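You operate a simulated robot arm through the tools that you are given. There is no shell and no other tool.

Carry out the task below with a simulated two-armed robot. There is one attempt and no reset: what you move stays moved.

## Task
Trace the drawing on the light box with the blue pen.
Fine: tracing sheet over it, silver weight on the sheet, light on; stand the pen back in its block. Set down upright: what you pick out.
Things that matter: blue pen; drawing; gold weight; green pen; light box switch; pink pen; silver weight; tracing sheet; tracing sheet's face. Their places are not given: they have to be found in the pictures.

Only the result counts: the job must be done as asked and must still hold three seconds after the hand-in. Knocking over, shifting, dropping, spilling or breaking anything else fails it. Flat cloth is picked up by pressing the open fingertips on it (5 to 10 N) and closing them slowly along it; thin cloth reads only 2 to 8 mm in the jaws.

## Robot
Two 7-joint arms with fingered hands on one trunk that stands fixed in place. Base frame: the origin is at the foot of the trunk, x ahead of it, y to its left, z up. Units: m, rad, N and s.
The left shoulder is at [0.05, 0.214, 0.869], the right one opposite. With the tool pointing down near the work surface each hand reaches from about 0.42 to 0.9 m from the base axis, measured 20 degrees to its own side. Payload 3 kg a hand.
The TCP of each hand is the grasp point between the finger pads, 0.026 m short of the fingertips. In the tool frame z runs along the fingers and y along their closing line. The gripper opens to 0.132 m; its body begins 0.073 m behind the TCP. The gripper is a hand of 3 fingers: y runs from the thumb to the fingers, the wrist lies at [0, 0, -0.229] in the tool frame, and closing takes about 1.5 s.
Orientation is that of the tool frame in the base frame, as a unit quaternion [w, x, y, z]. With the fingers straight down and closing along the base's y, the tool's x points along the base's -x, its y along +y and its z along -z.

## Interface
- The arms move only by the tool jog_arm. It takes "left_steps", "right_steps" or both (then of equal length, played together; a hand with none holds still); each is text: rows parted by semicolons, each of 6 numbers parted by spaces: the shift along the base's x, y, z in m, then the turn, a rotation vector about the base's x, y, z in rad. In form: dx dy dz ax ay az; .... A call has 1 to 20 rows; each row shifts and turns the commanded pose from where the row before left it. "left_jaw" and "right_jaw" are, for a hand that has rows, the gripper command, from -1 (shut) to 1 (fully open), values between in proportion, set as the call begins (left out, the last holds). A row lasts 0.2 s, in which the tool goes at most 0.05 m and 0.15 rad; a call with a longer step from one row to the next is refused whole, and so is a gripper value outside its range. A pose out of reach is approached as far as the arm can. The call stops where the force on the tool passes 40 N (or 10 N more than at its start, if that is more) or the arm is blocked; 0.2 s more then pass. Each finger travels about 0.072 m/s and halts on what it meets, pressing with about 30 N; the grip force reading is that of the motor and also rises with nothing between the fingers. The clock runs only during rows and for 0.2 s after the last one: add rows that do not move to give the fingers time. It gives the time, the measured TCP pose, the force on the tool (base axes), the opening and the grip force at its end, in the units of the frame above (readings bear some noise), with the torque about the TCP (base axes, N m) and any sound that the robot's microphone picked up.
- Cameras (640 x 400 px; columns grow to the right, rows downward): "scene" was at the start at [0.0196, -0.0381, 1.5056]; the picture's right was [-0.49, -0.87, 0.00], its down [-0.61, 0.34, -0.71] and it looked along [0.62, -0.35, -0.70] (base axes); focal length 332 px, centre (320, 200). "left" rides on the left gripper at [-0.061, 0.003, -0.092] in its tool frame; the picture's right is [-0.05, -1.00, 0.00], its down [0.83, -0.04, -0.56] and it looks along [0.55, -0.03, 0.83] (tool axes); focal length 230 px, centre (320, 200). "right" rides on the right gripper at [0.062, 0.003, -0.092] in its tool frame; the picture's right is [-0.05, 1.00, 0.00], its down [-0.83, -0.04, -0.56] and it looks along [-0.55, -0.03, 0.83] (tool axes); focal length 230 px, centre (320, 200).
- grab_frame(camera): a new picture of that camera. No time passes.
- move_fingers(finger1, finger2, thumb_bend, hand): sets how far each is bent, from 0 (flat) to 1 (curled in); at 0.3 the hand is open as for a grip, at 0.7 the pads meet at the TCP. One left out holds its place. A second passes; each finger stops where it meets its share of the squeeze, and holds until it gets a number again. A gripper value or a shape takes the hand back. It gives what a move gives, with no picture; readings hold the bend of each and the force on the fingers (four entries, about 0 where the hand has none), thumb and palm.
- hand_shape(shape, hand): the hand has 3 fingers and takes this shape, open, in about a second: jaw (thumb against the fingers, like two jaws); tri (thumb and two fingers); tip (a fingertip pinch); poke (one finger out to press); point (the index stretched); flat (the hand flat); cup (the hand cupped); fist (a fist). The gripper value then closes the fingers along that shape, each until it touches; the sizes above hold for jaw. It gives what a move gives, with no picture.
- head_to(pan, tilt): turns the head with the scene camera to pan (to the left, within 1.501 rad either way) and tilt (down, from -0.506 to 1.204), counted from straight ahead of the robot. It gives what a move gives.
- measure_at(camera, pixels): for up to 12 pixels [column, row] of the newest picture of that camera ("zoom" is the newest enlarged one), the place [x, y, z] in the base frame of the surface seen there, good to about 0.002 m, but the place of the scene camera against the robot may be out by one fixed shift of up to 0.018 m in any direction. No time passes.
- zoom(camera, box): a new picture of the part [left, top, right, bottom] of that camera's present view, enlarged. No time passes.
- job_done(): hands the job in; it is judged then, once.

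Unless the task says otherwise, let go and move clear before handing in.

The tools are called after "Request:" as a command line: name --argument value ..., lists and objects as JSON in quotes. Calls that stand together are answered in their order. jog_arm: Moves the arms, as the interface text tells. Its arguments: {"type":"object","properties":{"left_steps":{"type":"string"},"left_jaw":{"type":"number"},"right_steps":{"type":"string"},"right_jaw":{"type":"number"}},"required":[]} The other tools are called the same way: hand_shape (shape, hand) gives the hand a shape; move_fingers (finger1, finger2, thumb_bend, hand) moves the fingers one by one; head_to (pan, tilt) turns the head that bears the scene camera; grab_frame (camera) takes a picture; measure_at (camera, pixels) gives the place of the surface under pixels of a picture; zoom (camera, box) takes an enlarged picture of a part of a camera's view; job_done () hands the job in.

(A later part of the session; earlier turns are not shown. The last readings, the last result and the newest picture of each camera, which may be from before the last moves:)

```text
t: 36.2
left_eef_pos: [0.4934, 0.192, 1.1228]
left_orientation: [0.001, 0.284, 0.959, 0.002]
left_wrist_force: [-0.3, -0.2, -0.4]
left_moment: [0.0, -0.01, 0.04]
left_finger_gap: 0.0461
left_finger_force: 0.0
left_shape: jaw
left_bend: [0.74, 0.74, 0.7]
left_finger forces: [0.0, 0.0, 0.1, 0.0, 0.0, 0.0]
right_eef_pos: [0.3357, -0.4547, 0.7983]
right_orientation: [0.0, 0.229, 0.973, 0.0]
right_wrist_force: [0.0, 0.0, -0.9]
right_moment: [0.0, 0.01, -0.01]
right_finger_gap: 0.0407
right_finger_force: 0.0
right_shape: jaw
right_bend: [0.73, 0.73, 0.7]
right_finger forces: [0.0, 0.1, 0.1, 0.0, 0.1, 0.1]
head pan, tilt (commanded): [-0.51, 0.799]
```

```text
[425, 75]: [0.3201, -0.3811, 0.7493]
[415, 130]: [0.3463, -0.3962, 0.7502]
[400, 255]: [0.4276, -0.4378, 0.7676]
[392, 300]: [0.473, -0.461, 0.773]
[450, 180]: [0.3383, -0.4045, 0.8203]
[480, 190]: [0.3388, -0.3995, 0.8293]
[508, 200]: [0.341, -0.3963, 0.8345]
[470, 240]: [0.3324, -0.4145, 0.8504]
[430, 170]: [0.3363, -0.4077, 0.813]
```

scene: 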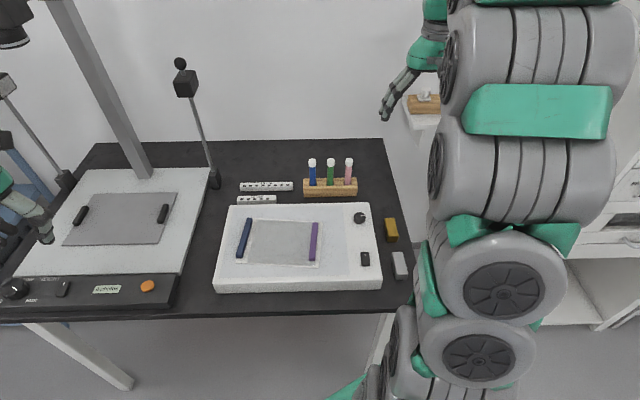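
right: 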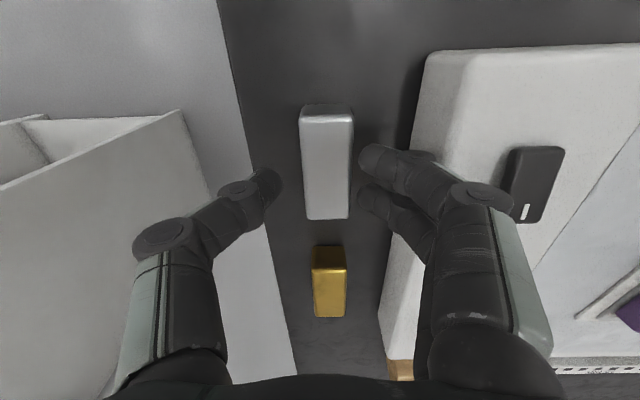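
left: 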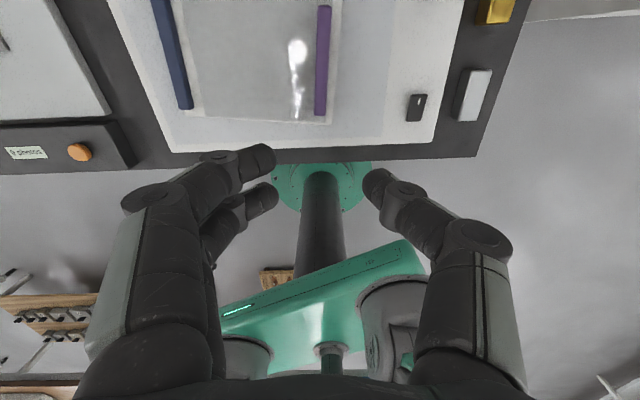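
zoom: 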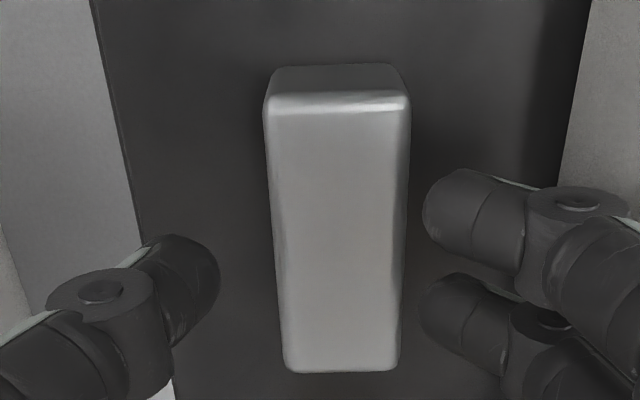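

The finger's outermost point is ~50 mm out versus 59 mm to the box, so it clears. I lower to TCP z≈0.779.

Request:
jog_arm --right_steps "0 0 -0.008 0 0 0; 0 0 -0.007 0 0 0; 0 0 -0.004 0 0 0; 0 0 0 0 0 0"

Request:
zoom --camera "right" --box '[200, 80, 440, 230]'

```text
t: 37.2
left_eef_pos: [0.4938, 0.1913, 1.1216]
left_orientation: [0.001, 0.283, 0.959, 0.002]
left_wrist_force: [0.3, -0.1, -0.1]
left_moment: [-0.03, -0.03, 0.01]
left_finger_gap: 0.0459
left_finger_force: 0.0
left_shape: jaw
left_bend: [0.74, 0.74, 0.7]
left_finger forces: [0.0, 0.0, 0.0, 0.0, 0.0, 0.0]
right_eef_pos: [0.3361, -0.455, 0.7806]
right_orientation: [0.0, 0.23, 0.973, 0.0]
right_wrist_force: [-0.1, 0.4, 0.2]
right_moment: [-0.01, -0.02, 0.01]
right_finger_gap: 0.0406
right_finger_force: 0.1
right_shape: jaw
right_bend: [0.73, 0.73, 0.7]
right_finger forces: [0.0, 0.1, 0.1, 0.0, 0.0, 0.1]
head pan, tilt (commanded): [-0.51, 0.799]
```

```text
2.67 times, centred on (320, 155) of right
```

zoom: 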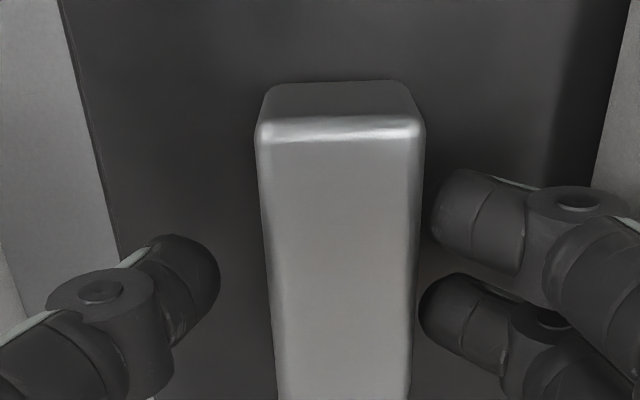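

Clear on both sides. Lower 3 mm more and close on the weight.

Request:
jog_arm --right_steps "0 0 -0.003 0 0 0; 0 0 0 0 0 0"

Request:
jog_arm --right_steps "0 0 0 0 0 0; 0 0 0 0 0 0; 0 0 0 0 0 0; 0 0 0 0 0 0; 0 0 0 0 0 0" --right_jaw -1

Request:
zoom --camera "right" --box '[200, 80, 440, 230]'

```text
t: 37.8
left_eef_pos: [0.4938, 0.1913, 1.1225]
left_orientation: [0.0, 0.284, 0.959, 0.002]
left_wrist_force: [-0.5, 0.2, 0.2]
left_moment: [0.02, 0.02, -0.01]
left_finger_gap: 0.0461
left_finger_force: 0.1
left_shape: jaw
left_bend: [0.74, 0.74, 0.7]
left_finger forces: [0.1, 0.1, 0.1, 0.0, 0.0, 0.1]
right_eef_pos: [0.3354, -0.4556, 0.7777]
right_orientation: [0.0, 0.229, 0.973, 0.0]
right_wrist_force: [0.2, 0.0, -0.1]
right_moment: [0.03, 0.04, 0.03]
right_finger_gap: 0.0408
right_finger_force: 0.0
right_shape: jaw
right_bend: [0.73, 0.73, 0.7]
right_finger forces: [0.0, 0.1, 0.0, 0.0, 0.0, 0.0]
head pan, tilt (commanded): [-0.51, 0.799]
```

```text
t: 39.0
left_eef_pos: [0.4943, 0.1913, 1.1222]
left_orientation: [0.0, 0.284, 0.959, 0.002]
left_wrist_force: [-0.4, 0.1, 0.1]
left_moment: [0.0, -0.01, -0.01]
left_finger_gap: 0.046
left_finger_force: 0.1
left_shape: jaw
left_bend: [0.74, 0.74, 0.7]
left_finger forces: [0.1, 0.0, 0.0, 0.0, 0.0, 0.0]
right_eef_pos: [0.3366, -0.4558, 0.7765]
right_orientation: [0.0, 0.229, 0.973, -0.001]
right_wrist_force: [0.1, 0.3, -1.1]
right_moment: [0.02, 0.02, -0.02]
right_finger_gap: 0.0244
right_finger_force: 29.6
right_shape: jaw
right_bend: [0.73, 0.73, 0.7]
right_finger forces: [13.4, 13.4, 0.0, 0.1, 26.9, 0.0]
head pan, tilt (commanded): [-0.51, 0.799]
```

```text
2.67 times, centred on (320, 155) of right
```

zoom: 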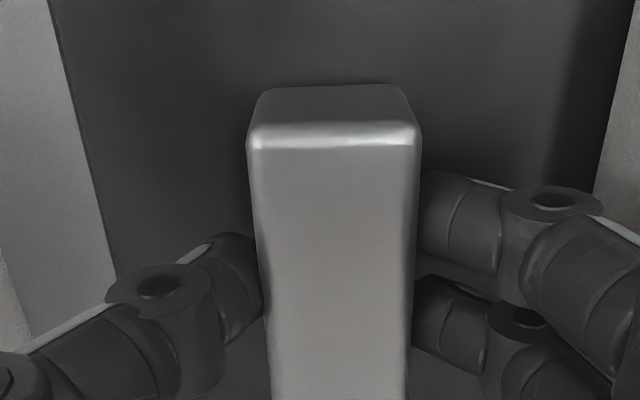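

Firm grip (13.4/13.4 vs 26.9 N). I lift straight up, and carry the weight to the sheet's left part, about (0.574,-0.180), turning it parallel to the drawing.

Request:
jog_arm --right_steps "0 0 0.015 0 0 0; 0 0 0.03 0 0 0; 0 0 0.04 0 0 0; 0 0 0.04 0 0 0; 0.0264 0.0306 0 0 0 -0.0119; 0.0264 0.0306 0 0 0 -0.0119; 0.0264 0.0306 0 0 0 -0.0119; 0.0264 0.0306 0 0 0 -0.0119; 0.0264 0.0306 0 0 0 -0.0119; 0.0264 0.0306 0 0 0 -0.0119; 0.0264 0.0306 0 0 0 -0.0119; 0.0264 0.0306 0 0 0 -0.0119; 0.0264 0.0306 0 0 0 -0.0119; 0 0 0 0 0 0"

Request:
grab_frame --camera "right"

Request:
grab_frame --camera "scene"

```text
t: 42.0
left_eef_pos: [0.4933, 0.1902, 1.1227]
left_orientation: [0.001, 0.285, 0.959, 0.003]
left_wrist_force: [0.8, 0.1, -0.2]
left_moment: [0.0, 0.01, 0.0]
left_finger_gap: 0.0459
left_finger_force: 0.1
left_shape: jaw
left_bend: [0.74, 0.74, 0.7]
left_finger forces: [0.0, 0.0, 0.0, 0.1, 0.1, 0.0]
right_eef_pos: [0.5734, -0.1784, 0.9016]
right_orientation: [0.0, 0.281, 0.96, 0.0]
right_wrist_force: [0.5, 0.8, -3.9]
right_moment: [0.01, 0.0, 0.0]
right_finger_gap: 0.0241
right_finger_force: 30.2
right_shape: jaw
right_bend: [0.73, 0.73, 0.7]
right_finger forces: [13.5, 13.9, 0.0, 0.0, 27.2, 0.0]
head pan, tilt (commanded): [-0.51, 0.799]
```

```text
taken
```

right: 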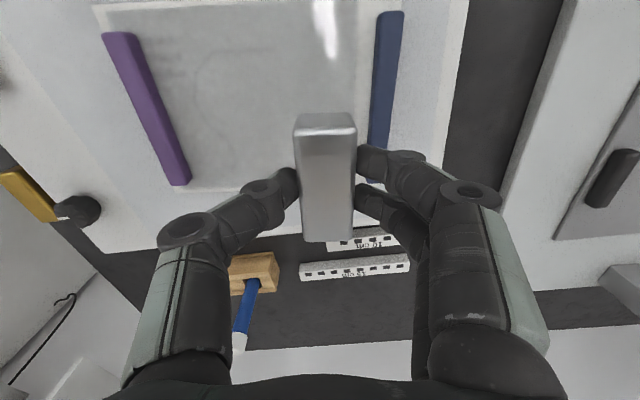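

```text
taken
```

scene: 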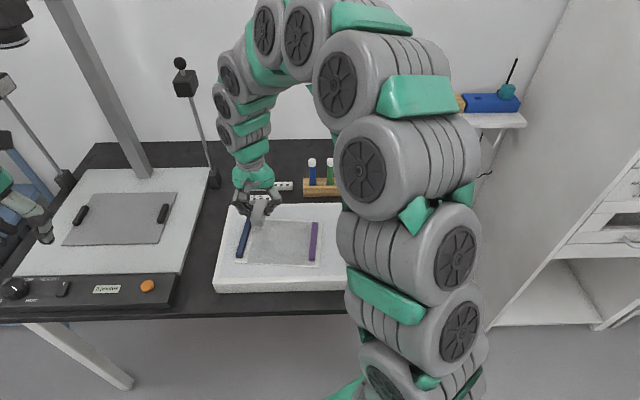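

Weight held (≈0.4 kg), over the sheet. Measuring the sheet's left edge and the navy bar from this view before lowering.

Request:
zoom --camera "right" --box '[90, 0, 430, 210]'

Request:
measure_at --camera "right" --pixels '[[376, 60], [370, 120], [363, 30], [358, 80], [400, 15], [185, 180], [190, 190], [112, 35], [150, 100], [165, 105], [250, 160], [290, 60]]'

```text
1.88 times, centred on (260, 105) of right
```

zoom: 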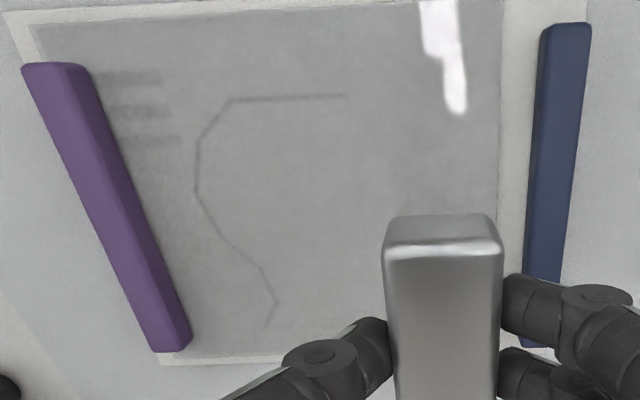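

```text
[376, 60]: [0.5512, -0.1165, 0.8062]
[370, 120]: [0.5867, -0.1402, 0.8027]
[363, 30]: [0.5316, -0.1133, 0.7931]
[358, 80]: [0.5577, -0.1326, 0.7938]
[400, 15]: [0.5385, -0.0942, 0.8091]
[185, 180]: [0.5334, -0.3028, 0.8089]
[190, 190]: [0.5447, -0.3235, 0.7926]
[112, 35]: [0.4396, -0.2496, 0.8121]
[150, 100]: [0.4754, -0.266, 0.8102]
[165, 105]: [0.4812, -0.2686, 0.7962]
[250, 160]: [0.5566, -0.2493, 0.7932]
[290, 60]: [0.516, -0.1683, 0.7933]
```

The weight is well placed between the line and the navy bar. Lowering toward the sheet.

Request:
jog_arm --right_steps "0 -0.001 -0.03 0 0 0; 0 0 -0.025 0 0 0; 0 0 -0.01 0 0 0; 0 0 -0.003 0 0 0; 0 0 0 0 0 0"

Request:
jog_arm --right_steps "0 0 -0.001 0 0 0; 0 0 0 0 0 0"

Request:
zoom --camera "right" --box '[200, 60, 440, 230]'

```text
t: 43.2
left_eef_pos: [0.4949, 0.1921, 1.1217]
left_orientation: [0.0, 0.284, 0.959, 0.003]
left_wrist_force: [-0.1, -0.6, 0.4]
left_moment: [-0.02, -0.06, 0.0]
left_finger_gap: 0.0461
left_finger_force: 0.1
left_shape: jaw
left_bend: [0.74, 0.74, 0.7]
left_finger forces: [0.0, 0.1, 0.0, 0.0, 0.0, 0.0]
right_eef_pos: [0.5736, -0.1794, 0.8323]
right_orientation: [0.0, 0.28, 0.96, 0.001]
right_wrist_force: [1.3, 0.3, -2.9]
right_moment: [-0.04, 0.05, -0.02]
right_finger_gap: 0.0241
right_finger_force: 30.0
right_shape: jaw
right_bend: [0.73, 0.73, 0.7]
right_finger forces: [13.4, 13.9, 0.0, 0.1, 27.4, 0.0]
head pan, tilt (commanded): [-0.51, 0.799]
```

```text
t: 43.8
left_eef_pos: [0.4942, 0.1908, 1.1225]
left_orientation: [0.001, 0.284, 0.959, 0.003]
left_wrist_force: [-0.2, -0.5, -0.1]
left_moment: [-0.04, -0.01, -0.04]
left_finger_gap: 0.0461
left_finger_force: 0.0
left_shape: jaw
left_bend: [0.74, 0.74, 0.7]
left_finger forces: [0.0, 0.0, 0.1, 0.1, 0.1, 0.0]
right_eef_pos: [0.5724, -0.1791, 0.8326]
right_orientation: [0.001, 0.28, 0.96, -0.001]
right_wrist_force: [-1.2, 0.8, 0.4]
right_moment: [0.04, 0.0, 0.03]
right_finger_gap: 0.0241
right_finger_force: 29.7
right_shape: jaw
right_bend: [0.73, 0.73, 0.7]
right_finger forces: [13.6, 14.0, 0.0, 0.1, 27.6, 0.0]
head pan, tilt (commanded): [-0.51, 0.799]
```

```text
2.35 times, centred on (320, 145) of right
```

zoom: 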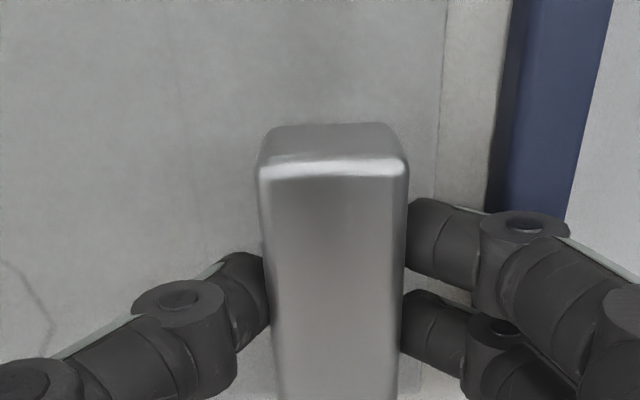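

The wrist force went from −3.9 N to about 0, so the sheet now bears the weight. One half-millimetre more to confirm, then release.

Request:
jog_arm --right_steps "0 0 -0.0005 0 0 0; 0 0 0 0 0 0"

Request:
jog_arm --right_steps "0 0 0 0 0 0; 0 0 0 0 0 0; 0 0 0 0 0 0" --right_jaw -0.45

Request:
zoom --camera "right" --box '[200, 60, 440, 230]'

```text
t: 44.4
left_eef_pos: [0.4942, 0.1926, 1.1225]
left_orientation: [0.0, 0.284, 0.959, 0.002]
left_wrist_force: [-0.1, 0.4, -0.4]
left_moment: [0.0, 0.0, -0.03]
left_finger_gap: 0.0461
left_finger_force: 0.0
left_shape: jaw
left_bend: [0.74, 0.74, 0.7]
left_finger forces: [0.0, 0.1, 0.0, 0.0, 0.1, 0.1]
right_eef_pos: [0.5737, -0.1807, 0.8323]
right_orientation: [-0.001, 0.281, 0.96, 0.0]
right_wrist_force: [-1.0, 1.8, 6.1]
right_moment: [0.09, -0.04, -0.02]
right_finger_gap: 0.0244
right_finger_force: 29.8
right_shape: jaw
right_bend: [0.73, 0.73, 0.7]
right_finger forces: [14.4, 14.9, 0.1, 0.1, 28.5, 0.0]
head pan, tilt (commanded): [-0.51, 0.799]
```

```text
t: 45.2
left_eef_pos: [0.4935, 0.1923, 1.1223]
left_orientation: [0.0, 0.284, 0.959, 0.003]
left_wrist_force: [-0.7, -0.7, -1.0]
left_moment: [0.0, 0.01, 0.03]
left_finger_gap: 0.0459
left_finger_force: 0.1
left_shape: jaw
left_bend: [0.74, 0.74, 0.7]
left_finger forces: [0.0, 0.1, 0.1, 0.0, 0.0, 0.0]
right_eef_pos: [0.5739, -0.1814, 0.8317]
right_orientation: [0.0, 0.281, 0.96, 0.0]
right_wrist_force: [0.9, -0.1, -0.3]
right_moment: [0.01, 0.01, 0.02]
right_finger_gap: 0.0361
right_finger_force: 0.1
right_shape: jaw
right_bend: [0.74, 0.74, 0.7]
right_finger forces: [0.0, 0.0, 0.0, 0.1, 0.0, 0.1]
head pan, tilt (commanded): [-0.51, 0.799]
```

```text
2.35 times, centred on (320, 145) of right
```

zoom: 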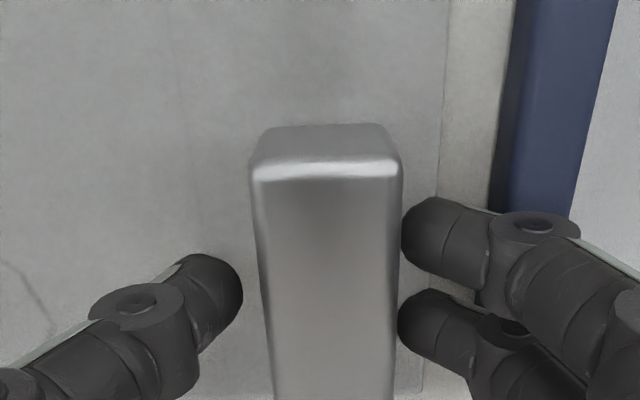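

Released; the fingers sit nearer the weight than the thumb, so I shift the hand 3 mm to centre it and then rise straight up.

Request:
jog_arm --right_steps "0.0016 0.0025 0 0 0 0; 0 0 0 0 0 0; 0 0 0.01 0 0 0; 0 0 0.02 0 0 0; 0 0 0.04 0 0 0; 0 0 0.04 0 0 0; 0 0 0.04 0 0 0; 0 0 0 0 0 0"

Request:
grab_frame --camera "right"

```text
t: 47.0
left_eef_pos: [0.4935, 0.1924, 1.1226]
left_orientation: [0.001, 0.284, 0.959, 0.003]
left_wrist_force: [-0.4, 0.2, -0.4]
left_moment: [0.0, -0.01, -0.03]
left_finger_gap: 0.0458
left_finger_force: 0.1
left_shape: jaw
left_bend: [0.74, 0.74, 0.7]
left_finger forces: [0.0, 0.0, 0.1, 0.1, 0.1, 0.0]
right_eef_pos: [0.5739, -0.1787, 0.9811]
right_orientation: [-0.001, 0.281, 0.96, 0.0]
right_wrist_force: [-0.4, 0.4, -1.2]
right_moment: [-0.02, 0.01, -0.01]
right_finger_gap: 0.0364
right_finger_force: 0.1
right_shape: jaw
right_bend: [0.73, 0.73, 0.7]
right_finger forces: [0.1, 0.1, 0.0, 0.0, 0.0, 0.0]
head pan, tilt (commanded): [-0.51, 0.799]
```

```text
taken
```

right: 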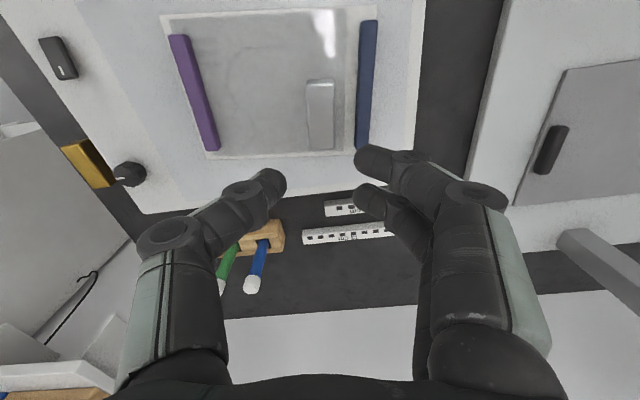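

The silver weight stands upright on the sheet. Next the switch: its far end (with the tick) is raised, so I'll press that side. I move the right hand over there at height and take the poke shape.

Request:
jog_arm --right_steps "-0.025 -0.03 0.003 0 0 0; -0.025 -0.03 0.003 0 0 0; -0.025 -0.03 0.003 0 0 0; -0.025 -0.03 0.003 0 0 0; -0.025 -0.03 0.003 0 0 0; -0.025 -0.03 0.003 0 0 0; -0.024 -0.03 0 0 0 0; 0 0 0 0 0 0"

Request:
hand_shape --shape "poke" --hand "right"

Request:
grab_frame --camera "right"

Request:
grab_frame --camera "scene"

```text
t: 48.8
left_eef_pos: [0.4929, 0.1918, 1.1228]
left_orientation: [0.001, 0.284, 0.959, 0.003]
left_wrist_force: [-0.8, 0.6, 0.9]
left_moment: [0.01, -0.01, 0.01]
left_finger_gap: 0.0459
left_finger_force: 0.1
left_shape: jaw
left_bend: [0.74, 0.74, 0.7]
left_finger forces: [0.1, 0.0, 0.0, 0.0, 0.0, 0.0]
right_eef_pos: [0.4008, -0.3898, 1.0018]
right_orientation: [-0.001, 0.281, 0.96, 0.0]
right_wrist_force: [0.6, 0.6, 0.0]
right_moment: [0.0, 0.03, 0.0]
right_finger_gap: 0.036
right_finger_force: 0.1
right_shape: jaw
right_bend: [0.73, 0.73, 0.7]
right_finger forces: [0.0, 0.0, 0.1, 0.0, 0.1, 0.1]
head pan, tilt (commanded): [-0.51, 0.799]
```

```text
t: 49.7
left_eef_pos: [0.4944, 0.1914, 1.1221]
left_orientation: [0.002, 0.284, 0.959, 0.003]
left_wrist_force: [0.6, 0.6, 0.5]
left_moment: [0.0, 0.01, 0.01]
left_finger_gap: 0.046
left_finger_force: 0.1
left_shape: jaw
left_bend: [0.74, 0.74, 0.7]
left_finger forces: [0.0, 0.1, 0.1, 0.0, 0.1, 0.0]
right_eef_pos: [0.4025, -0.3891, 1.0005]
right_orientation: [0.0, 0.28, 0.96, 0.0]
right_wrist_force: [1.0, 1.0, 0.0]
right_moment: [-0.01, 0.01, 0.02]
right_finger_gap: 0.0
right_finger_force: 0.1
right_shape: poke
right_bend: [1.0, 1.0, 0.45]
right_finger forces: [0.0, 0.1, 0.0, 0.0, 0.0, 0.0]
head pan, tilt (commanded): [-0.51, 0.799]
```

```text
taken
```

right: 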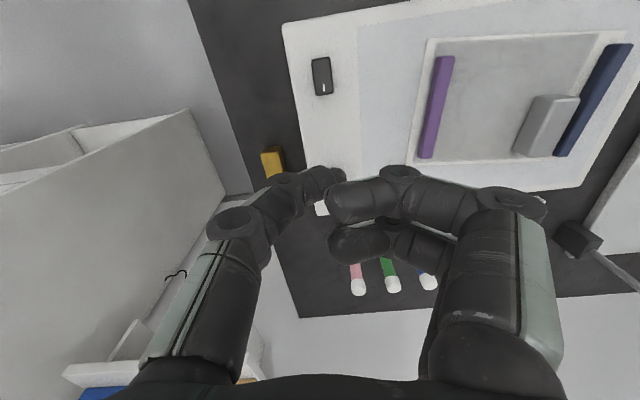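

```text
taken
```

scene: 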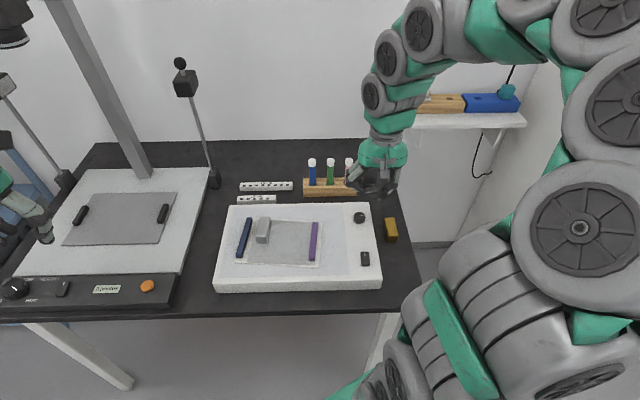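

In the poke shape the thumb is the one sticking out (tip near (330,180)). I try "point" to compare which gives a cleaner single tip.

Request:
measure_at --camera "right" --pixels '[[332, 172], [340, 180], [318, 175], [325, 205], [345, 190], [345, 225], [335, 245], [360, 250]]'

Request:
hand_shape --shape "point" --hand "right"

Request:
grab_frame --camera "right"

Request:
zoom --camera "scene" --box '[300, 100, 460, 220]'

```text
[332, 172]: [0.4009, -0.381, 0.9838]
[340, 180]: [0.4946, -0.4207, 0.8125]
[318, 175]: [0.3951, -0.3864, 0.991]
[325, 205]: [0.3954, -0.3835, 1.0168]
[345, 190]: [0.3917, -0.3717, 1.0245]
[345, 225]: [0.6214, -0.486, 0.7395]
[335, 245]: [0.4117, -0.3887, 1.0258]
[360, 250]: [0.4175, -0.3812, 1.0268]
```

```text
t: 50.6
left_eef_pos: [0.4935, 0.1921, 1.1227]
left_orientation: [0.001, 0.284, 0.959, 0.003]
left_wrist_force: [0.2, 0.1, 0.0]
left_moment: [0.01, 0.01, 0.0]
left_finger_gap: 0.0461
left_finger_force: 0.0
left_shape: jaw
left_bend: [0.74, 0.74, 0.7]
left_finger forces: [0.0, 0.1, 0.1, 0.0, 0.1, 0.0]
right_eef_pos: [0.4019, -0.3898, 1.0014]
right_orientation: [0.0, 0.282, 0.96, 0.001]
right_wrist_force: [-0.6, -0.2, -0.3]
right_moment: [0.01, 0.0, 0.04]
right_finger_gap: 0.0001
right_finger_force: 0.2
right_shape: point
right_bend: [0.24, 1.0, 0.48]
right_finger forces: [0.0, 0.1, 0.1, 0.0, 0.0, 0.0]
head pan, tilt (commanded): [-0.51, 0.799]
```

```text
taken
```

right: 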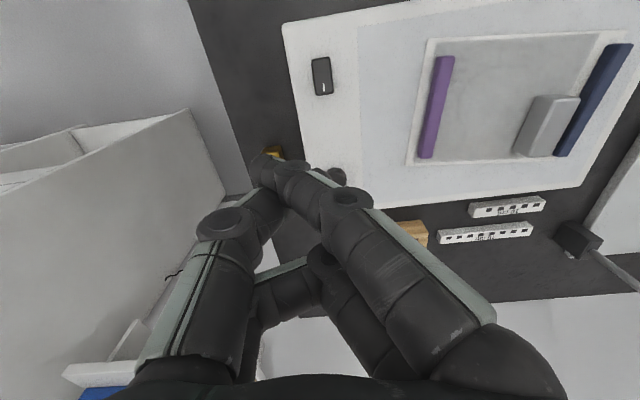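

```text
3.33 times, centred on (380, 160) of scene
```

zoom: 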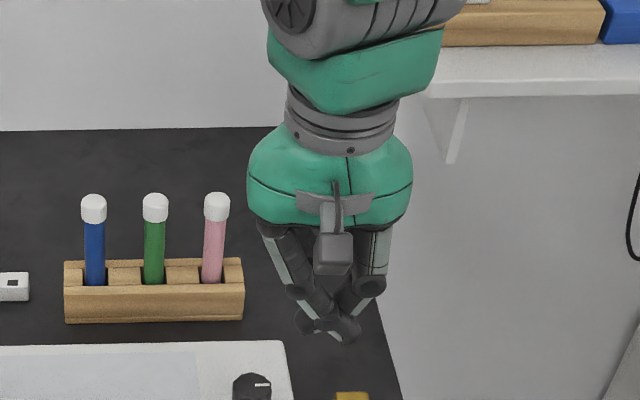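

Poke is the better one: the thumb tip sits right at the TCP with the fingers curled higher. I go back to poke and move above the switch's raised far end (0.385,-0.373).

Request:
hand_shape --shape "poke" --hand "right"

Request:
jog_arm --right_steps "-0.009 0.008 -0.04 0 0 0; -0.008 0.009 -0.04 0 0 0; 0 0 -0.04 0 0 0; 0 0 -0.035 0 0 0; 0 0 0 0 0 0"

Request:
grab_frame --camera "right"

Request:
zoom --camera "scene" --box '[320, 180, 460, 290]'

```text
t: 51.5
left_eef_pos: [0.4946, 0.1923, 1.1231]
left_orientation: [0.0, 0.285, 0.959, 0.003]
left_wrist_force: [0.5, -0.8, 0.0]
left_moment: [0.0, 0.0, 0.01]
left_finger_gap: 0.0458
left_finger_force: 0.0
left_shape: jaw
left_bend: [0.74, 0.74, 0.7]
left_finger forces: [0.0, 0.1, 0.0, 0.0, 0.0, 0.0]
right_eef_pos: [0.4024, -0.3897, 1.0013]
right_orientation: [0.0, 0.281, 0.96, 0.0]
right_wrist_force: [-0.2, -0.2, -0.5]
right_moment: [-0.01, 0.01, 0.0]
right_finger_gap: 0.0001
right_finger_force: 0.1
right_shape: poke
right_bend: [0.96, 1.0, 1.0]
right_finger forces: [0.1, 0.0, 0.0, 0.0, 0.1, 0.0]
head pan, tilt (commanded): [-0.51, 0.799]
```

```text
t: 52.7
left_eef_pos: [0.4939, 0.1926, 1.1224]
left_orientation: [0.0, 0.285, 0.959, 0.002]
left_wrist_force: [0.5, -0.3, 0.1]
left_moment: [0.02, -0.03, 0.0]
left_finger_gap: 0.0459
left_finger_force: 0.0
left_shape: jaw
left_bend: [0.74, 0.74, 0.7]
left_finger forces: [0.1, 0.1, 0.0, 0.0, 0.0, 0.1]
right_eef_pos: [0.3827, -0.3705, 0.8442]
right_orientation: [-0.001, 0.28, 0.96, 0.0]
right_wrist_force: [0.1, -0.5, 0.0]
right_moment: [-0.05, -0.01, 0.02]
right_finger_gap: 0.0001
right_finger_force: 0.0
right_shape: poke
right_bend: [0.97, 1.0, 1.0]
right_finger forces: [0.1, 0.0, 0.1, 0.1, 0.0, 0.0]
head pan, tilt (commanded): [-0.51, 0.799]
```

```text
taken
```

right: 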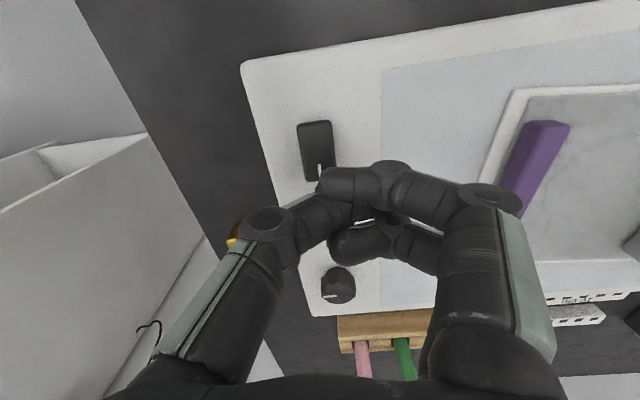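

```text
3.64 times, centred on (390, 235) of scene
```

zoom: 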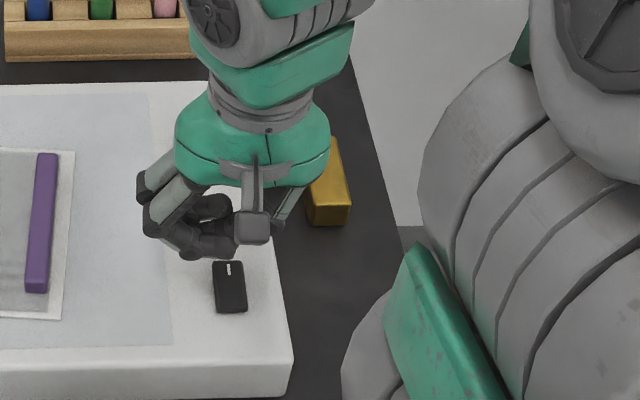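

The poke shape this time ended with all three curled (bend 0.96/1/1), so it isn't clean. I rise, go back to jaw shape, and set the fingers one by one: finger 1 straight, the others curled.

Request:
jog_arm --right_steps "0 0 0.04 0 0 0; 0 0 0.04 0 0 0; 0 0 0.03 0 0 0; 0 0 0 0 0 0"

Request:
hand_shape --shape "jaw" --hand "right"

Request:
move_fingers --hand "right" --finger1 0.3 --finger2 0.9 --thumb_bend 0.9

Request:
grab_frame --camera "right"

Request:
zoom --camera "scene" --box '[300, 130, 460, 250]'

```text
t: 53.7
left_eef_pos: [0.4945, 0.1922, 1.1228]
left_orientation: [0.001, 0.284, 0.959, 0.003]
left_wrist_force: [0.2, -0.6, 0.9]
left_moment: [0.01, 0.0, -0.03]
left_finger_gap: 0.0459
left_finger_force: 0.1
left_shape: jaw
left_bend: [0.74, 0.74, 0.7]
left_finger forces: [0.0, 0.0, 0.1, 0.0, 0.1, 0.1]
right_eef_pos: [0.3823, -0.3712, 0.9552]
right_orientation: [-0.001, 0.281, 0.96, 0.0]
right_wrist_force: [0.4, -0.4, -0.8]
right_moment: [0.02, 0.0, -0.01]
right_finger_gap: 0.0002
right_finger_force: 0.2
right_shape: poke
right_bend: [0.97, 1.0, 1.0]
right_finger forces: [0.0, 0.0, 0.1, 0.0, 0.0, 0.0]
head pan, tilt (commanded): [-0.51, 0.799]
```

```text
t: 54.6
left_eef_pos: [0.4942, 0.1911, 1.1222]
left_orientation: [0.001, 0.284, 0.959, 0.002]
left_wrist_force: [-0.2, -0.8, -0.3]
left_moment: [-0.01, -0.01, 0.01]
left_finger_gap: 0.0461
left_finger_force: 0.0
left_shape: jaw
left_bend: [0.74, 0.74, 0.7]
left_finger forces: [0.0, 0.0, 0.0, 0.0, 0.1, 0.0]
right_eef_pos: [0.3849, -0.3729, 0.9557]
right_orientation: [0.001, 0.28, 0.96, 0.0]
right_wrist_force: [-0.7, -0.2, -0.5]
right_moment: [-0.03, 0.0, 0.01]
right_finger_gap: 0.132
right_finger_force: 0.1
right_shape: jaw
right_bend: [0.3, 0.3, 0.3]
right_finger forces: [0.1, 0.0, 0.1, 0.1, 0.0, 0.0]
head pan, tilt (commanded): [-0.51, 0.799]
```

```text
t: 55.6
left_eef_pos: [0.4936, 0.1907, 1.1215]
left_orientation: [0.0, 0.284, 0.959, 0.002]
left_wrist_force: [0.2, -0.3, -0.3]
left_moment: [-0.03, 0.0, 0.02]
left_finger_gap: 0.046
left_finger_force: 0.0
left_shape: jaw
left_bend: [0.74, 0.74, 0.7]
left_finger forces: [0.0, 0.0, 0.0, 0.1, 0.0, 0.0]
right_eef_pos: [0.3833, -0.3711, 0.9565]
right_orientation: [0.0, 0.281, 0.96, 0.0]
right_wrist_force: [-0.9, -0.3, 0.2]
right_moment: [0.01, -0.01, 0.03]
right_finger_gap: 0.0504
right_finger_force: 0.1
right_shape: fingers
right_bend: [0.3, 0.85, 0.87]
right_finger forces: [0.1, 0.0, 0.1, 0.0, 0.0, 0.0]
head pan, tilt (commanded): [-0.51, 0.799]
```

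```text
taken
```

right: 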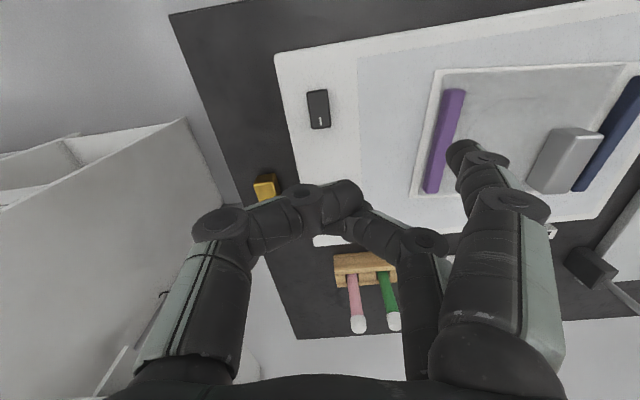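

```text
3.33 times, centred on (380, 190) of scene
```

zoom: 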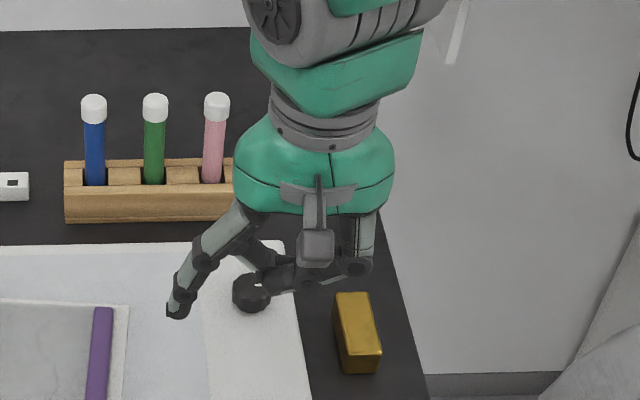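

Finger 1 now stands out alone; its tip is at about (463,150). Measuring it.

Request:
measure_at --camera "right" --pixels '[[462, 145], [455, 150], [470, 148], [455, 160], [462, 160], [350, 195], [345, 188], [318, 122], [318, 108], [318, 93]]'

Request:
zoom --camera "right" --box '[400, 120, 560, 220]'

```text
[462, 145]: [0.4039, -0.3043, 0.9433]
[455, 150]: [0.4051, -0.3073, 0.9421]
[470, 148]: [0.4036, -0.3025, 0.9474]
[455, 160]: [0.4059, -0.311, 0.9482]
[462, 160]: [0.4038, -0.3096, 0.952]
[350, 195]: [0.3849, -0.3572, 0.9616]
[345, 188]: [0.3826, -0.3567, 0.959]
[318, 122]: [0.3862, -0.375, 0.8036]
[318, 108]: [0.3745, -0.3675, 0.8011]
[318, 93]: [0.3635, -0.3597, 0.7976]
```

```text
4.00 times, centred on (480, 170) of right
```

zoom: 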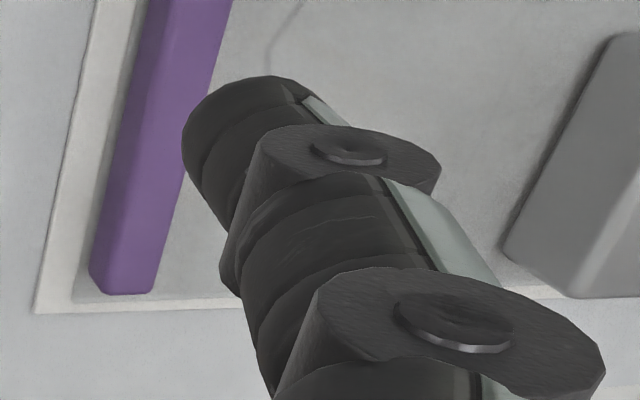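

Tip of finger 1 is 67 mm from the TCP toward the box side. I move so that it hangs just above the switch's raised end.

Request:
jog_arm --right_steps "-0.0116 -0.0326 0 0 0 0; -0.0116 -0.0327 0 0 0 0; 0 0 -0.04 0 0 0; 0 0 -0.04 0 0 0; 0 0 -0.03 0 0 0; 0 0 0 0 0 0"

Request:
grab_frame --camera "right"

Request:
zoom --camera "scene" --box '[320, 200, 440, 290]'

```text
t: 57.0
left_eef_pos: [0.4943, 0.1923, 1.1206]
left_orientation: [0.001, 0.284, 0.959, 0.002]
left_wrist_force: [-0.6, -0.2, -0.6]
left_moment: [0.0, -0.04, -0.01]
left_finger_gap: 0.0458
left_finger_force: 0.0
left_shape: jaw
left_bend: [0.74, 0.74, 0.7]
left_finger forces: [0.0, 0.0, 0.0, 0.0, 0.1, 0.1]
right_eef_pos: [0.3598, -0.4353, 0.8432]
right_orientation: [0.0, 0.28, 0.96, 0.0]
right_wrist_force: [-0.3, -1.1, -0.4]
right_moment: [-0.01, 0.01, -0.02]
right_finger_gap: 0.0505
right_finger_force: 0.0
right_shape: fingers
right_bend: [0.3, 0.85, 0.87]
right_finger forces: [0.0, 0.0, 0.0, 0.0, 0.0, 0.0]
head pan, tilt (commanded): [-0.51, 0.799]
```

```text
taken
```

right: 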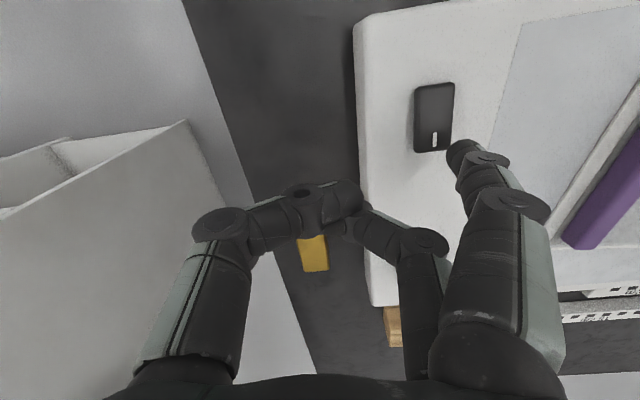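

```text
4.44 times, centred on (380, 245) of scene
```

zoom: 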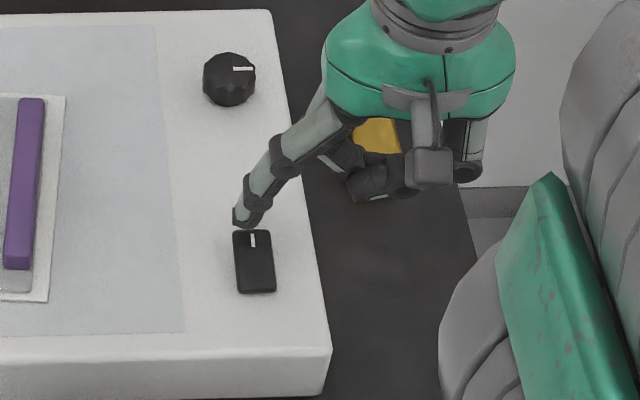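

Checking the tip against the switch from this closer view.

Request:
zoom --camera "right" --box '[380, 70, 540, 190]'

Request:
measure_at --camera "right" --pixels '[[456, 145], [450, 150], [465, 142], [475, 148], [433, 145], [420, 150], [446, 145], [417, 90], [453, 86], [435, 118], [450, 130]]'

```text
3.33 times, centred on (460, 130) of right
```

zoom: 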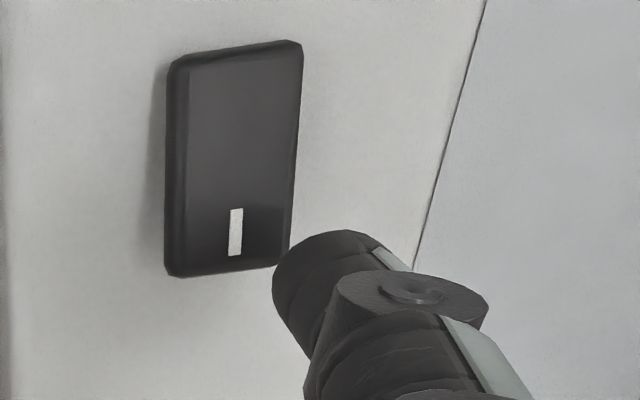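

```text
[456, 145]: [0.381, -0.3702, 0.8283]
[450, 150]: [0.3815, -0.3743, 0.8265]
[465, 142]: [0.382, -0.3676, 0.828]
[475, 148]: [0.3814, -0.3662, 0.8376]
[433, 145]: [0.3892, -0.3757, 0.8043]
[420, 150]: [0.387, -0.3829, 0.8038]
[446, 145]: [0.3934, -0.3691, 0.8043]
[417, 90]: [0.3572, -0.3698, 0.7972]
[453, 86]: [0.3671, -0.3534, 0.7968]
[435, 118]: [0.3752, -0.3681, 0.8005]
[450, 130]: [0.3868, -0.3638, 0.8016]
```

The tip's centre is right at the switch's far edge; I shift 4 mm inward along it and descend in small steps watching the force.

Request:
jog_arm --right_steps "-0.0034 0.0022 0 0 0 0; 0 0 -0.005 0 0 0; 0 0 -0.003 0 0 0; 0 0 0 0 0 0"

Request:
jog_arm --right_steps "0 0 -0.002 0 0 0; 0 0 0 0 0 0"

Request:
jog_arm --right_steps "0 0 -0.002 0 0 0; 0 0 0 0 0 0"

```text
t: 58.0
left_eef_pos: [0.4934, 0.1931, 1.1223]
left_orientation: [0.001, 0.284, 0.959, 0.003]
left_wrist_force: [0.8, -0.9, 0.6]
left_moment: [0.01, 0.0, 0.01]
left_finger_gap: 0.0458
left_finger_force: 0.1
left_shape: jaw
left_bend: [0.74, 0.74, 0.7]
left_finger forces: [0.0, 0.0, 0.0, 0.1, 0.1, 0.1]
right_eef_pos: [0.3556, -0.4353, 0.8377]
right_orientation: [0.001, 0.281, 0.96, -0.001]
right_wrist_force: [-1.1, -0.3, 0.2]
right_moment: [0.01, 0.01, -0.01]
right_finger_gap: 0.0504
right_finger_force: 0.1
right_shape: fingers
right_bend: [0.3, 0.85, 0.87]
right_finger forces: [0.0, 0.0, 0.1, 0.1, 0.1, 0.1]
head pan, tilt (commanded): [-0.51, 0.799]
```

```text
t: 58.6
left_eef_pos: [0.4948, 0.1921, 1.122]
left_orientation: [0.001, 0.284, 0.959, 0.003]
left_wrist_force: [0.2, -0.5, 0.0]
left_moment: [0.0, 0.01, -0.03]
left_finger_gap: 0.0462
left_finger_force: 0.1
left_shape: jaw
left_bend: [0.74, 0.74, 0.7]
left_finger forces: [0.0, 0.0, 0.1, 0.1, 0.0, 0.1]
right_eef_pos: [0.3577, -0.4353, 0.8347]
right_orientation: [0.0, 0.28, 0.96, 0.0]
right_wrist_force: [-0.6, 0.0, -0.3]
right_moment: [0.02, 0.01, 0.0]
right_finger_gap: 0.0502
right_finger_force: 0.0
right_shape: fingers
right_bend: [0.3, 0.85, 0.87]
right_finger forces: [0.0, 0.1, 0.1, 0.0, 0.0, 0.1]
head pan, tilt (commanded): [-0.51, 0.799]
```

```text
t: 59.2
left_eef_pos: [0.4953, 0.1912, 1.1224]
left_orientation: [0.001, 0.285, 0.959, 0.003]
left_wrist_force: [0.4, -0.2, 0.2]
left_moment: [-0.01, 0.02, 0.01]
left_finger_gap: 0.046
left_finger_force: 0.0
left_shape: jaw
left_bend: [0.74, 0.74, 0.7]
left_finger forces: [0.0, 0.0, 0.0, 0.0, 0.0, 0.0]
right_eef_pos: [0.3566, -0.4332, 0.8329]
right_orientation: [0.0, 0.281, 0.96, -0.001]
right_wrist_force: [0.1, -0.1, -0.6]
right_moment: [0.0, -0.02, -0.01]
right_finger_gap: 0.0505
right_finger_force: 0.1
right_shape: fingers
right_bend: [0.3, 0.85, 0.87]
right_finger forces: [0.0, 0.0, 0.0, 0.0, 0.1, 0.0]
head pan, tilt (commanded): [-0.51, 0.799]
```

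Still no contact at TCP z 0.833; stepping on down.

Request:
jog_arm --right_steps "0 0 -0.002 0 0 0; 0 0 0 0 0 0"

Request:
jog_arm --right_steps "0 0 -0.0015 0 0 0; 0 0 0 0 0 0"

Request:
jog_arm --right_steps "0 0 -0.0015 0 0 0; 0 0 0 0 0 0"

Request:
grab_frame --camera "right"

```text
t: 59.8
left_eef_pos: [0.4934, 0.1908, 1.1223]
left_orientation: [0.001, 0.284, 0.959, 0.003]
left_wrist_force: [-0.1, 0.9, -0.2]
left_moment: [-0.01, -0.01, 0.01]
left_finger_gap: 0.0459
left_finger_force: 0.0
left_shape: jaw
left_bend: [0.74, 0.74, 0.7]
left_finger forces: [0.0, 0.0, 0.0, 0.1, 0.1, 0.1]
right_eef_pos: [0.3562, -0.4343, 0.8319]
right_orientation: [0.0, 0.281, 0.96, 0.001]
right_wrist_force: [0.1, 0.0, -0.2]
right_moment: [-0.02, -0.02, -0.03]
right_finger_gap: 0.0505
right_finger_force: 0.1
right_shape: fingers
right_bend: [0.3, 0.85, 0.87]
right_finger forces: [0.0, 0.0, 0.0, 0.1, 0.1, 0.0]
head pan, tilt (commanded): [-0.51, 0.799]
```

```text
t: 60.4
left_eef_pos: [0.4945, 0.1927, 1.1224]
left_orientation: [0.001, 0.283, 0.959, 0.002]
left_wrist_force: [-0.3, -0.3, 0.0]
left_moment: [0.0, 0.02, -0.02]
left_finger_gap: 0.0458
left_finger_force: 0.0
left_shape: jaw
left_bend: [0.74, 0.74, 0.7]
left_finger forces: [0.1, 0.1, 0.0, 0.0, 0.1, 0.0]
right_eef_pos: [0.3573, -0.4343, 0.8295]
right_orientation: [0.0, 0.281, 0.96, 0.0]
right_wrist_force: [1.1, 0.0, 0.3]
right_moment: [0.02, 0.02, 0.01]
right_finger_gap: 0.0502
right_finger_force: 0.0
right_shape: fingers
right_bend: [0.3, 0.85, 0.87]
right_finger forces: [0.1, 0.1, 0.0, 0.0, 0.1, 0.1]
head pan, tilt (commanded): [-0.51, 0.799]
```

```text
t: 61.0
left_eef_pos: [0.4945, 0.1909, 1.1227]
left_orientation: [0.0, 0.284, 0.959, 0.003]
left_wrist_force: [-0.4, -0.2, 0.7]
left_moment: [0.03, 0.03, 0.01]
left_finger_gap: 0.046
left_finger_force: 0.1
left_shape: jaw
left_bend: [0.74, 0.74, 0.7]
left_finger forces: [0.0, 0.0, 0.0, 0.0, 0.0, 0.0]
right_eef_pos: [0.3563, -0.435, 0.8292]
right_orientation: [0.0, 0.281, 0.96, 0.0]
right_wrist_force: [-0.3, -0.4, 0.8]
right_moment: [-0.02, -0.01, -0.02]
right_finger_gap: 0.0507
right_finger_force: 0.4
right_shape: fingers
right_bend: [0.3, 0.85, 0.87]
right_finger forces: [0.2, 0.1, 0.1, 0.0, 0.1, 0.0]
head pan, tilt (commanded): [-0.51, 0.799]
```

```text
taken
```

right: 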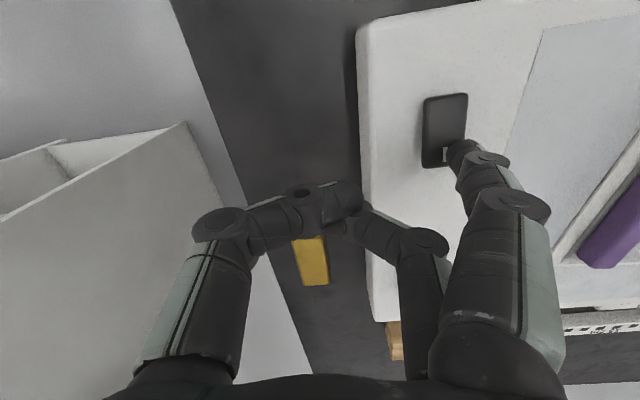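

Contact just beginning (0.8 N); the tip covers the switch's tick end. I press further in 1.5 mm steps.

Request:
jog_arm --right_steps "0 0 -0.0015 0 0 0; 0 0 0 0 0 0"

Request:
jog_arm --right_steps "0 0 -0.0015 0 0 0; 0 0 0 0 0 0"

Request:
grab_frame --camera "right"

Request:
grab_frame --camera "scene"

```text
t: 61.6
left_eef_pos: [0.4944, 0.1917, 1.1229]
left_orientation: [0.001, 0.284, 0.959, 0.003]
left_wrist_force: [0.4, 0.3, -0.3]
left_moment: [-0.02, -0.01, 0.03]
left_finger_gap: 0.0459
left_finger_force: 0.1
left_shape: jaw
left_bend: [0.74, 0.74, 0.7]
left_finger forces: [0.1, 0.0, 0.1, 0.0, 0.0, 0.0]
right_eef_pos: [0.3577, -0.4347, 0.8278]
right_orientation: [0.001, 0.281, 0.96, 0.0]
right_wrist_force: [0.8, -0.1, 1.8]
right_moment: [0.08, -0.05, 0.01]
right_finger_gap: 0.0506
right_finger_force: 0.7
right_shape: fingers
right_bend: [0.3, 0.85, 0.87]
right_finger forces: [1.2, 0.0, 0.0, 0.0, 0.0, 0.0]
head pan, tilt (commanded): [-0.51, 0.799]
```

```text
t: 62.2
left_eef_pos: [0.4934, 0.1918, 1.1225]
left_orientation: [0.001, 0.284, 0.959, 0.003]
left_wrist_force: [-0.7, -0.1, -0.4]
left_moment: [0.03, -0.01, 0.05]
left_finger_gap: 0.0459
left_finger_force: 0.1
left_shape: jaw
left_bend: [0.74, 0.74, 0.7]
left_finger forces: [0.0, 0.1, 0.0, 0.1, 0.0, 0.0]
right_eef_pos: [0.3567, -0.4347, 0.8247]
right_orientation: [0.0, 0.281, 0.96, 0.001]
right_wrist_force: [-0.2, -0.2, 0.3]
right_moment: [0.03, -0.05, 0.01]
right_finger_gap: 0.0507
right_finger_force: 0.6
right_shape: fingers
right_bend: [0.3, 0.85, 0.87]
right_finger forces: [0.2, 0.0, 0.1, 0.0, 0.0, 0.0]
head pan, tilt (commanded): [-0.51, 0.799]
heard: click
```

```text
taken
```

right: 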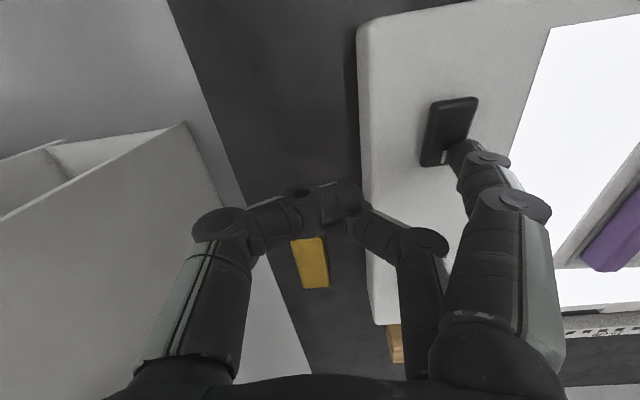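

```text
taken
```

scene: 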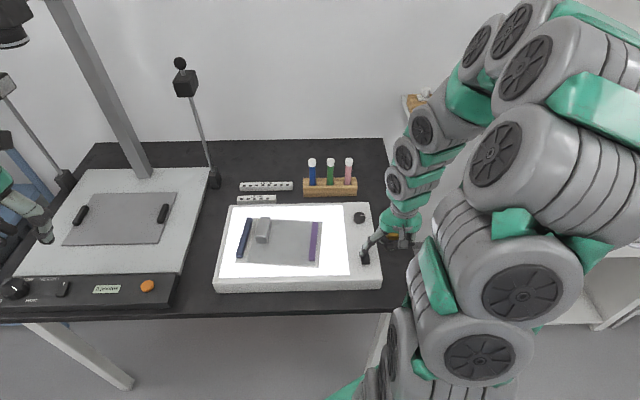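

A click was heard and the light box panel is now bright white — the light is on. I raise the hand straight up and away, then view the line through the sheet.

Request:
jog_arm --right_steps "0 0 0.02 0 0 0; 0 0 0.04 0 0 0; 0 0 0.04 0 0 0; 0 0 0.04 0 0 0; 0 0 0 0 0 0"

Request:
hand_shape --shape "jaw" --hand "right"

Request:
zoom --camera "scene" --box '[200, 190, 400, 310]'

Request:
grab_frame --camera "right"

```text
t: 63.4
left_eef_pos: [0.4937, 0.1908, 1.1226]
left_orientation: [0.001, 0.284, 0.959, 0.002]
left_wrist_force: [-0.4, 0.4, 0.6]
left_moment: [-0.02, 0.01, -0.01]
left_finger_gap: 0.0459
left_finger_force: 0.0
left_shape: jaw
left_bend: [0.74, 0.74, 0.7]
left_finger forces: [0.0, 0.0, 0.0, 0.0, 0.0, 0.0]
right_eef_pos: [0.3565, -0.434, 0.9664]
right_orientation: [-0.001, 0.281, 0.96, -0.001]
right_wrist_force: [-0.5, 0.3, 0.2]
right_moment: [0.0, 0.02, 0.0]
right_finger_gap: 0.0507
right_finger_force: 0.0
right_shape: fingers
right_bend: [0.3, 0.85, 0.87]
right_finger forces: [0.0, 0.1, 0.0, 0.1, 0.1, 0.0]
head pan, tilt (commanded): [-0.51, 0.799]
```

```text
t: 64.3
left_eef_pos: [0.4935, 0.1914, 1.1217]
left_orientation: [0.001, 0.284, 0.959, 0.002]
left_wrist_force: [-0.9, -0.3, -0.8]
left_moment: [0.01, -0.02, -0.01]
left_finger_gap: 0.0457
left_finger_force: 0.0
left_shape: jaw
left_bend: [0.74, 0.74, 0.7]
left_finger forces: [0.0, 0.1, 0.0, 0.1, 0.1, 0.0]
right_eef_pos: [0.3581, -0.4347, 0.9659]
right_orientation: [0.0, 0.281, 0.96, 0.0]
right_wrist_force: [-0.3, 0.8, -0.2]
right_moment: [0.01, 0.0, -0.02]
right_finger_gap: 0.1317
right_finger_force: 0.0
right_shape: jaw
right_bend: [0.3, 0.3, 0.3]
right_finger forces: [0.0, 0.0, 0.0, 0.0, 0.1, 0.1]
head pan, tilt (commanded): [-0.51, 0.799]
```

```text
3.20 times, centred on (300, 250) of scene
```

zoom: 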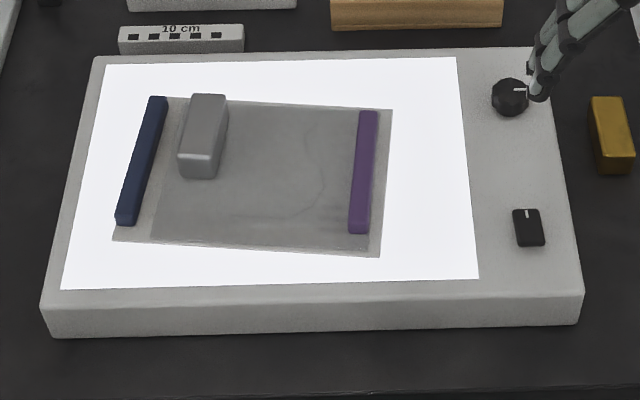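

```text
taken
```

right: 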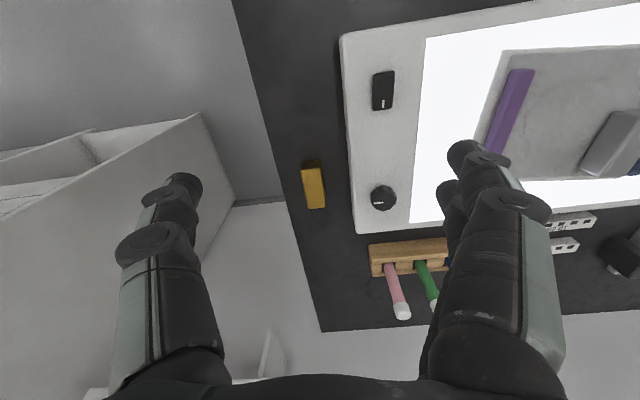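

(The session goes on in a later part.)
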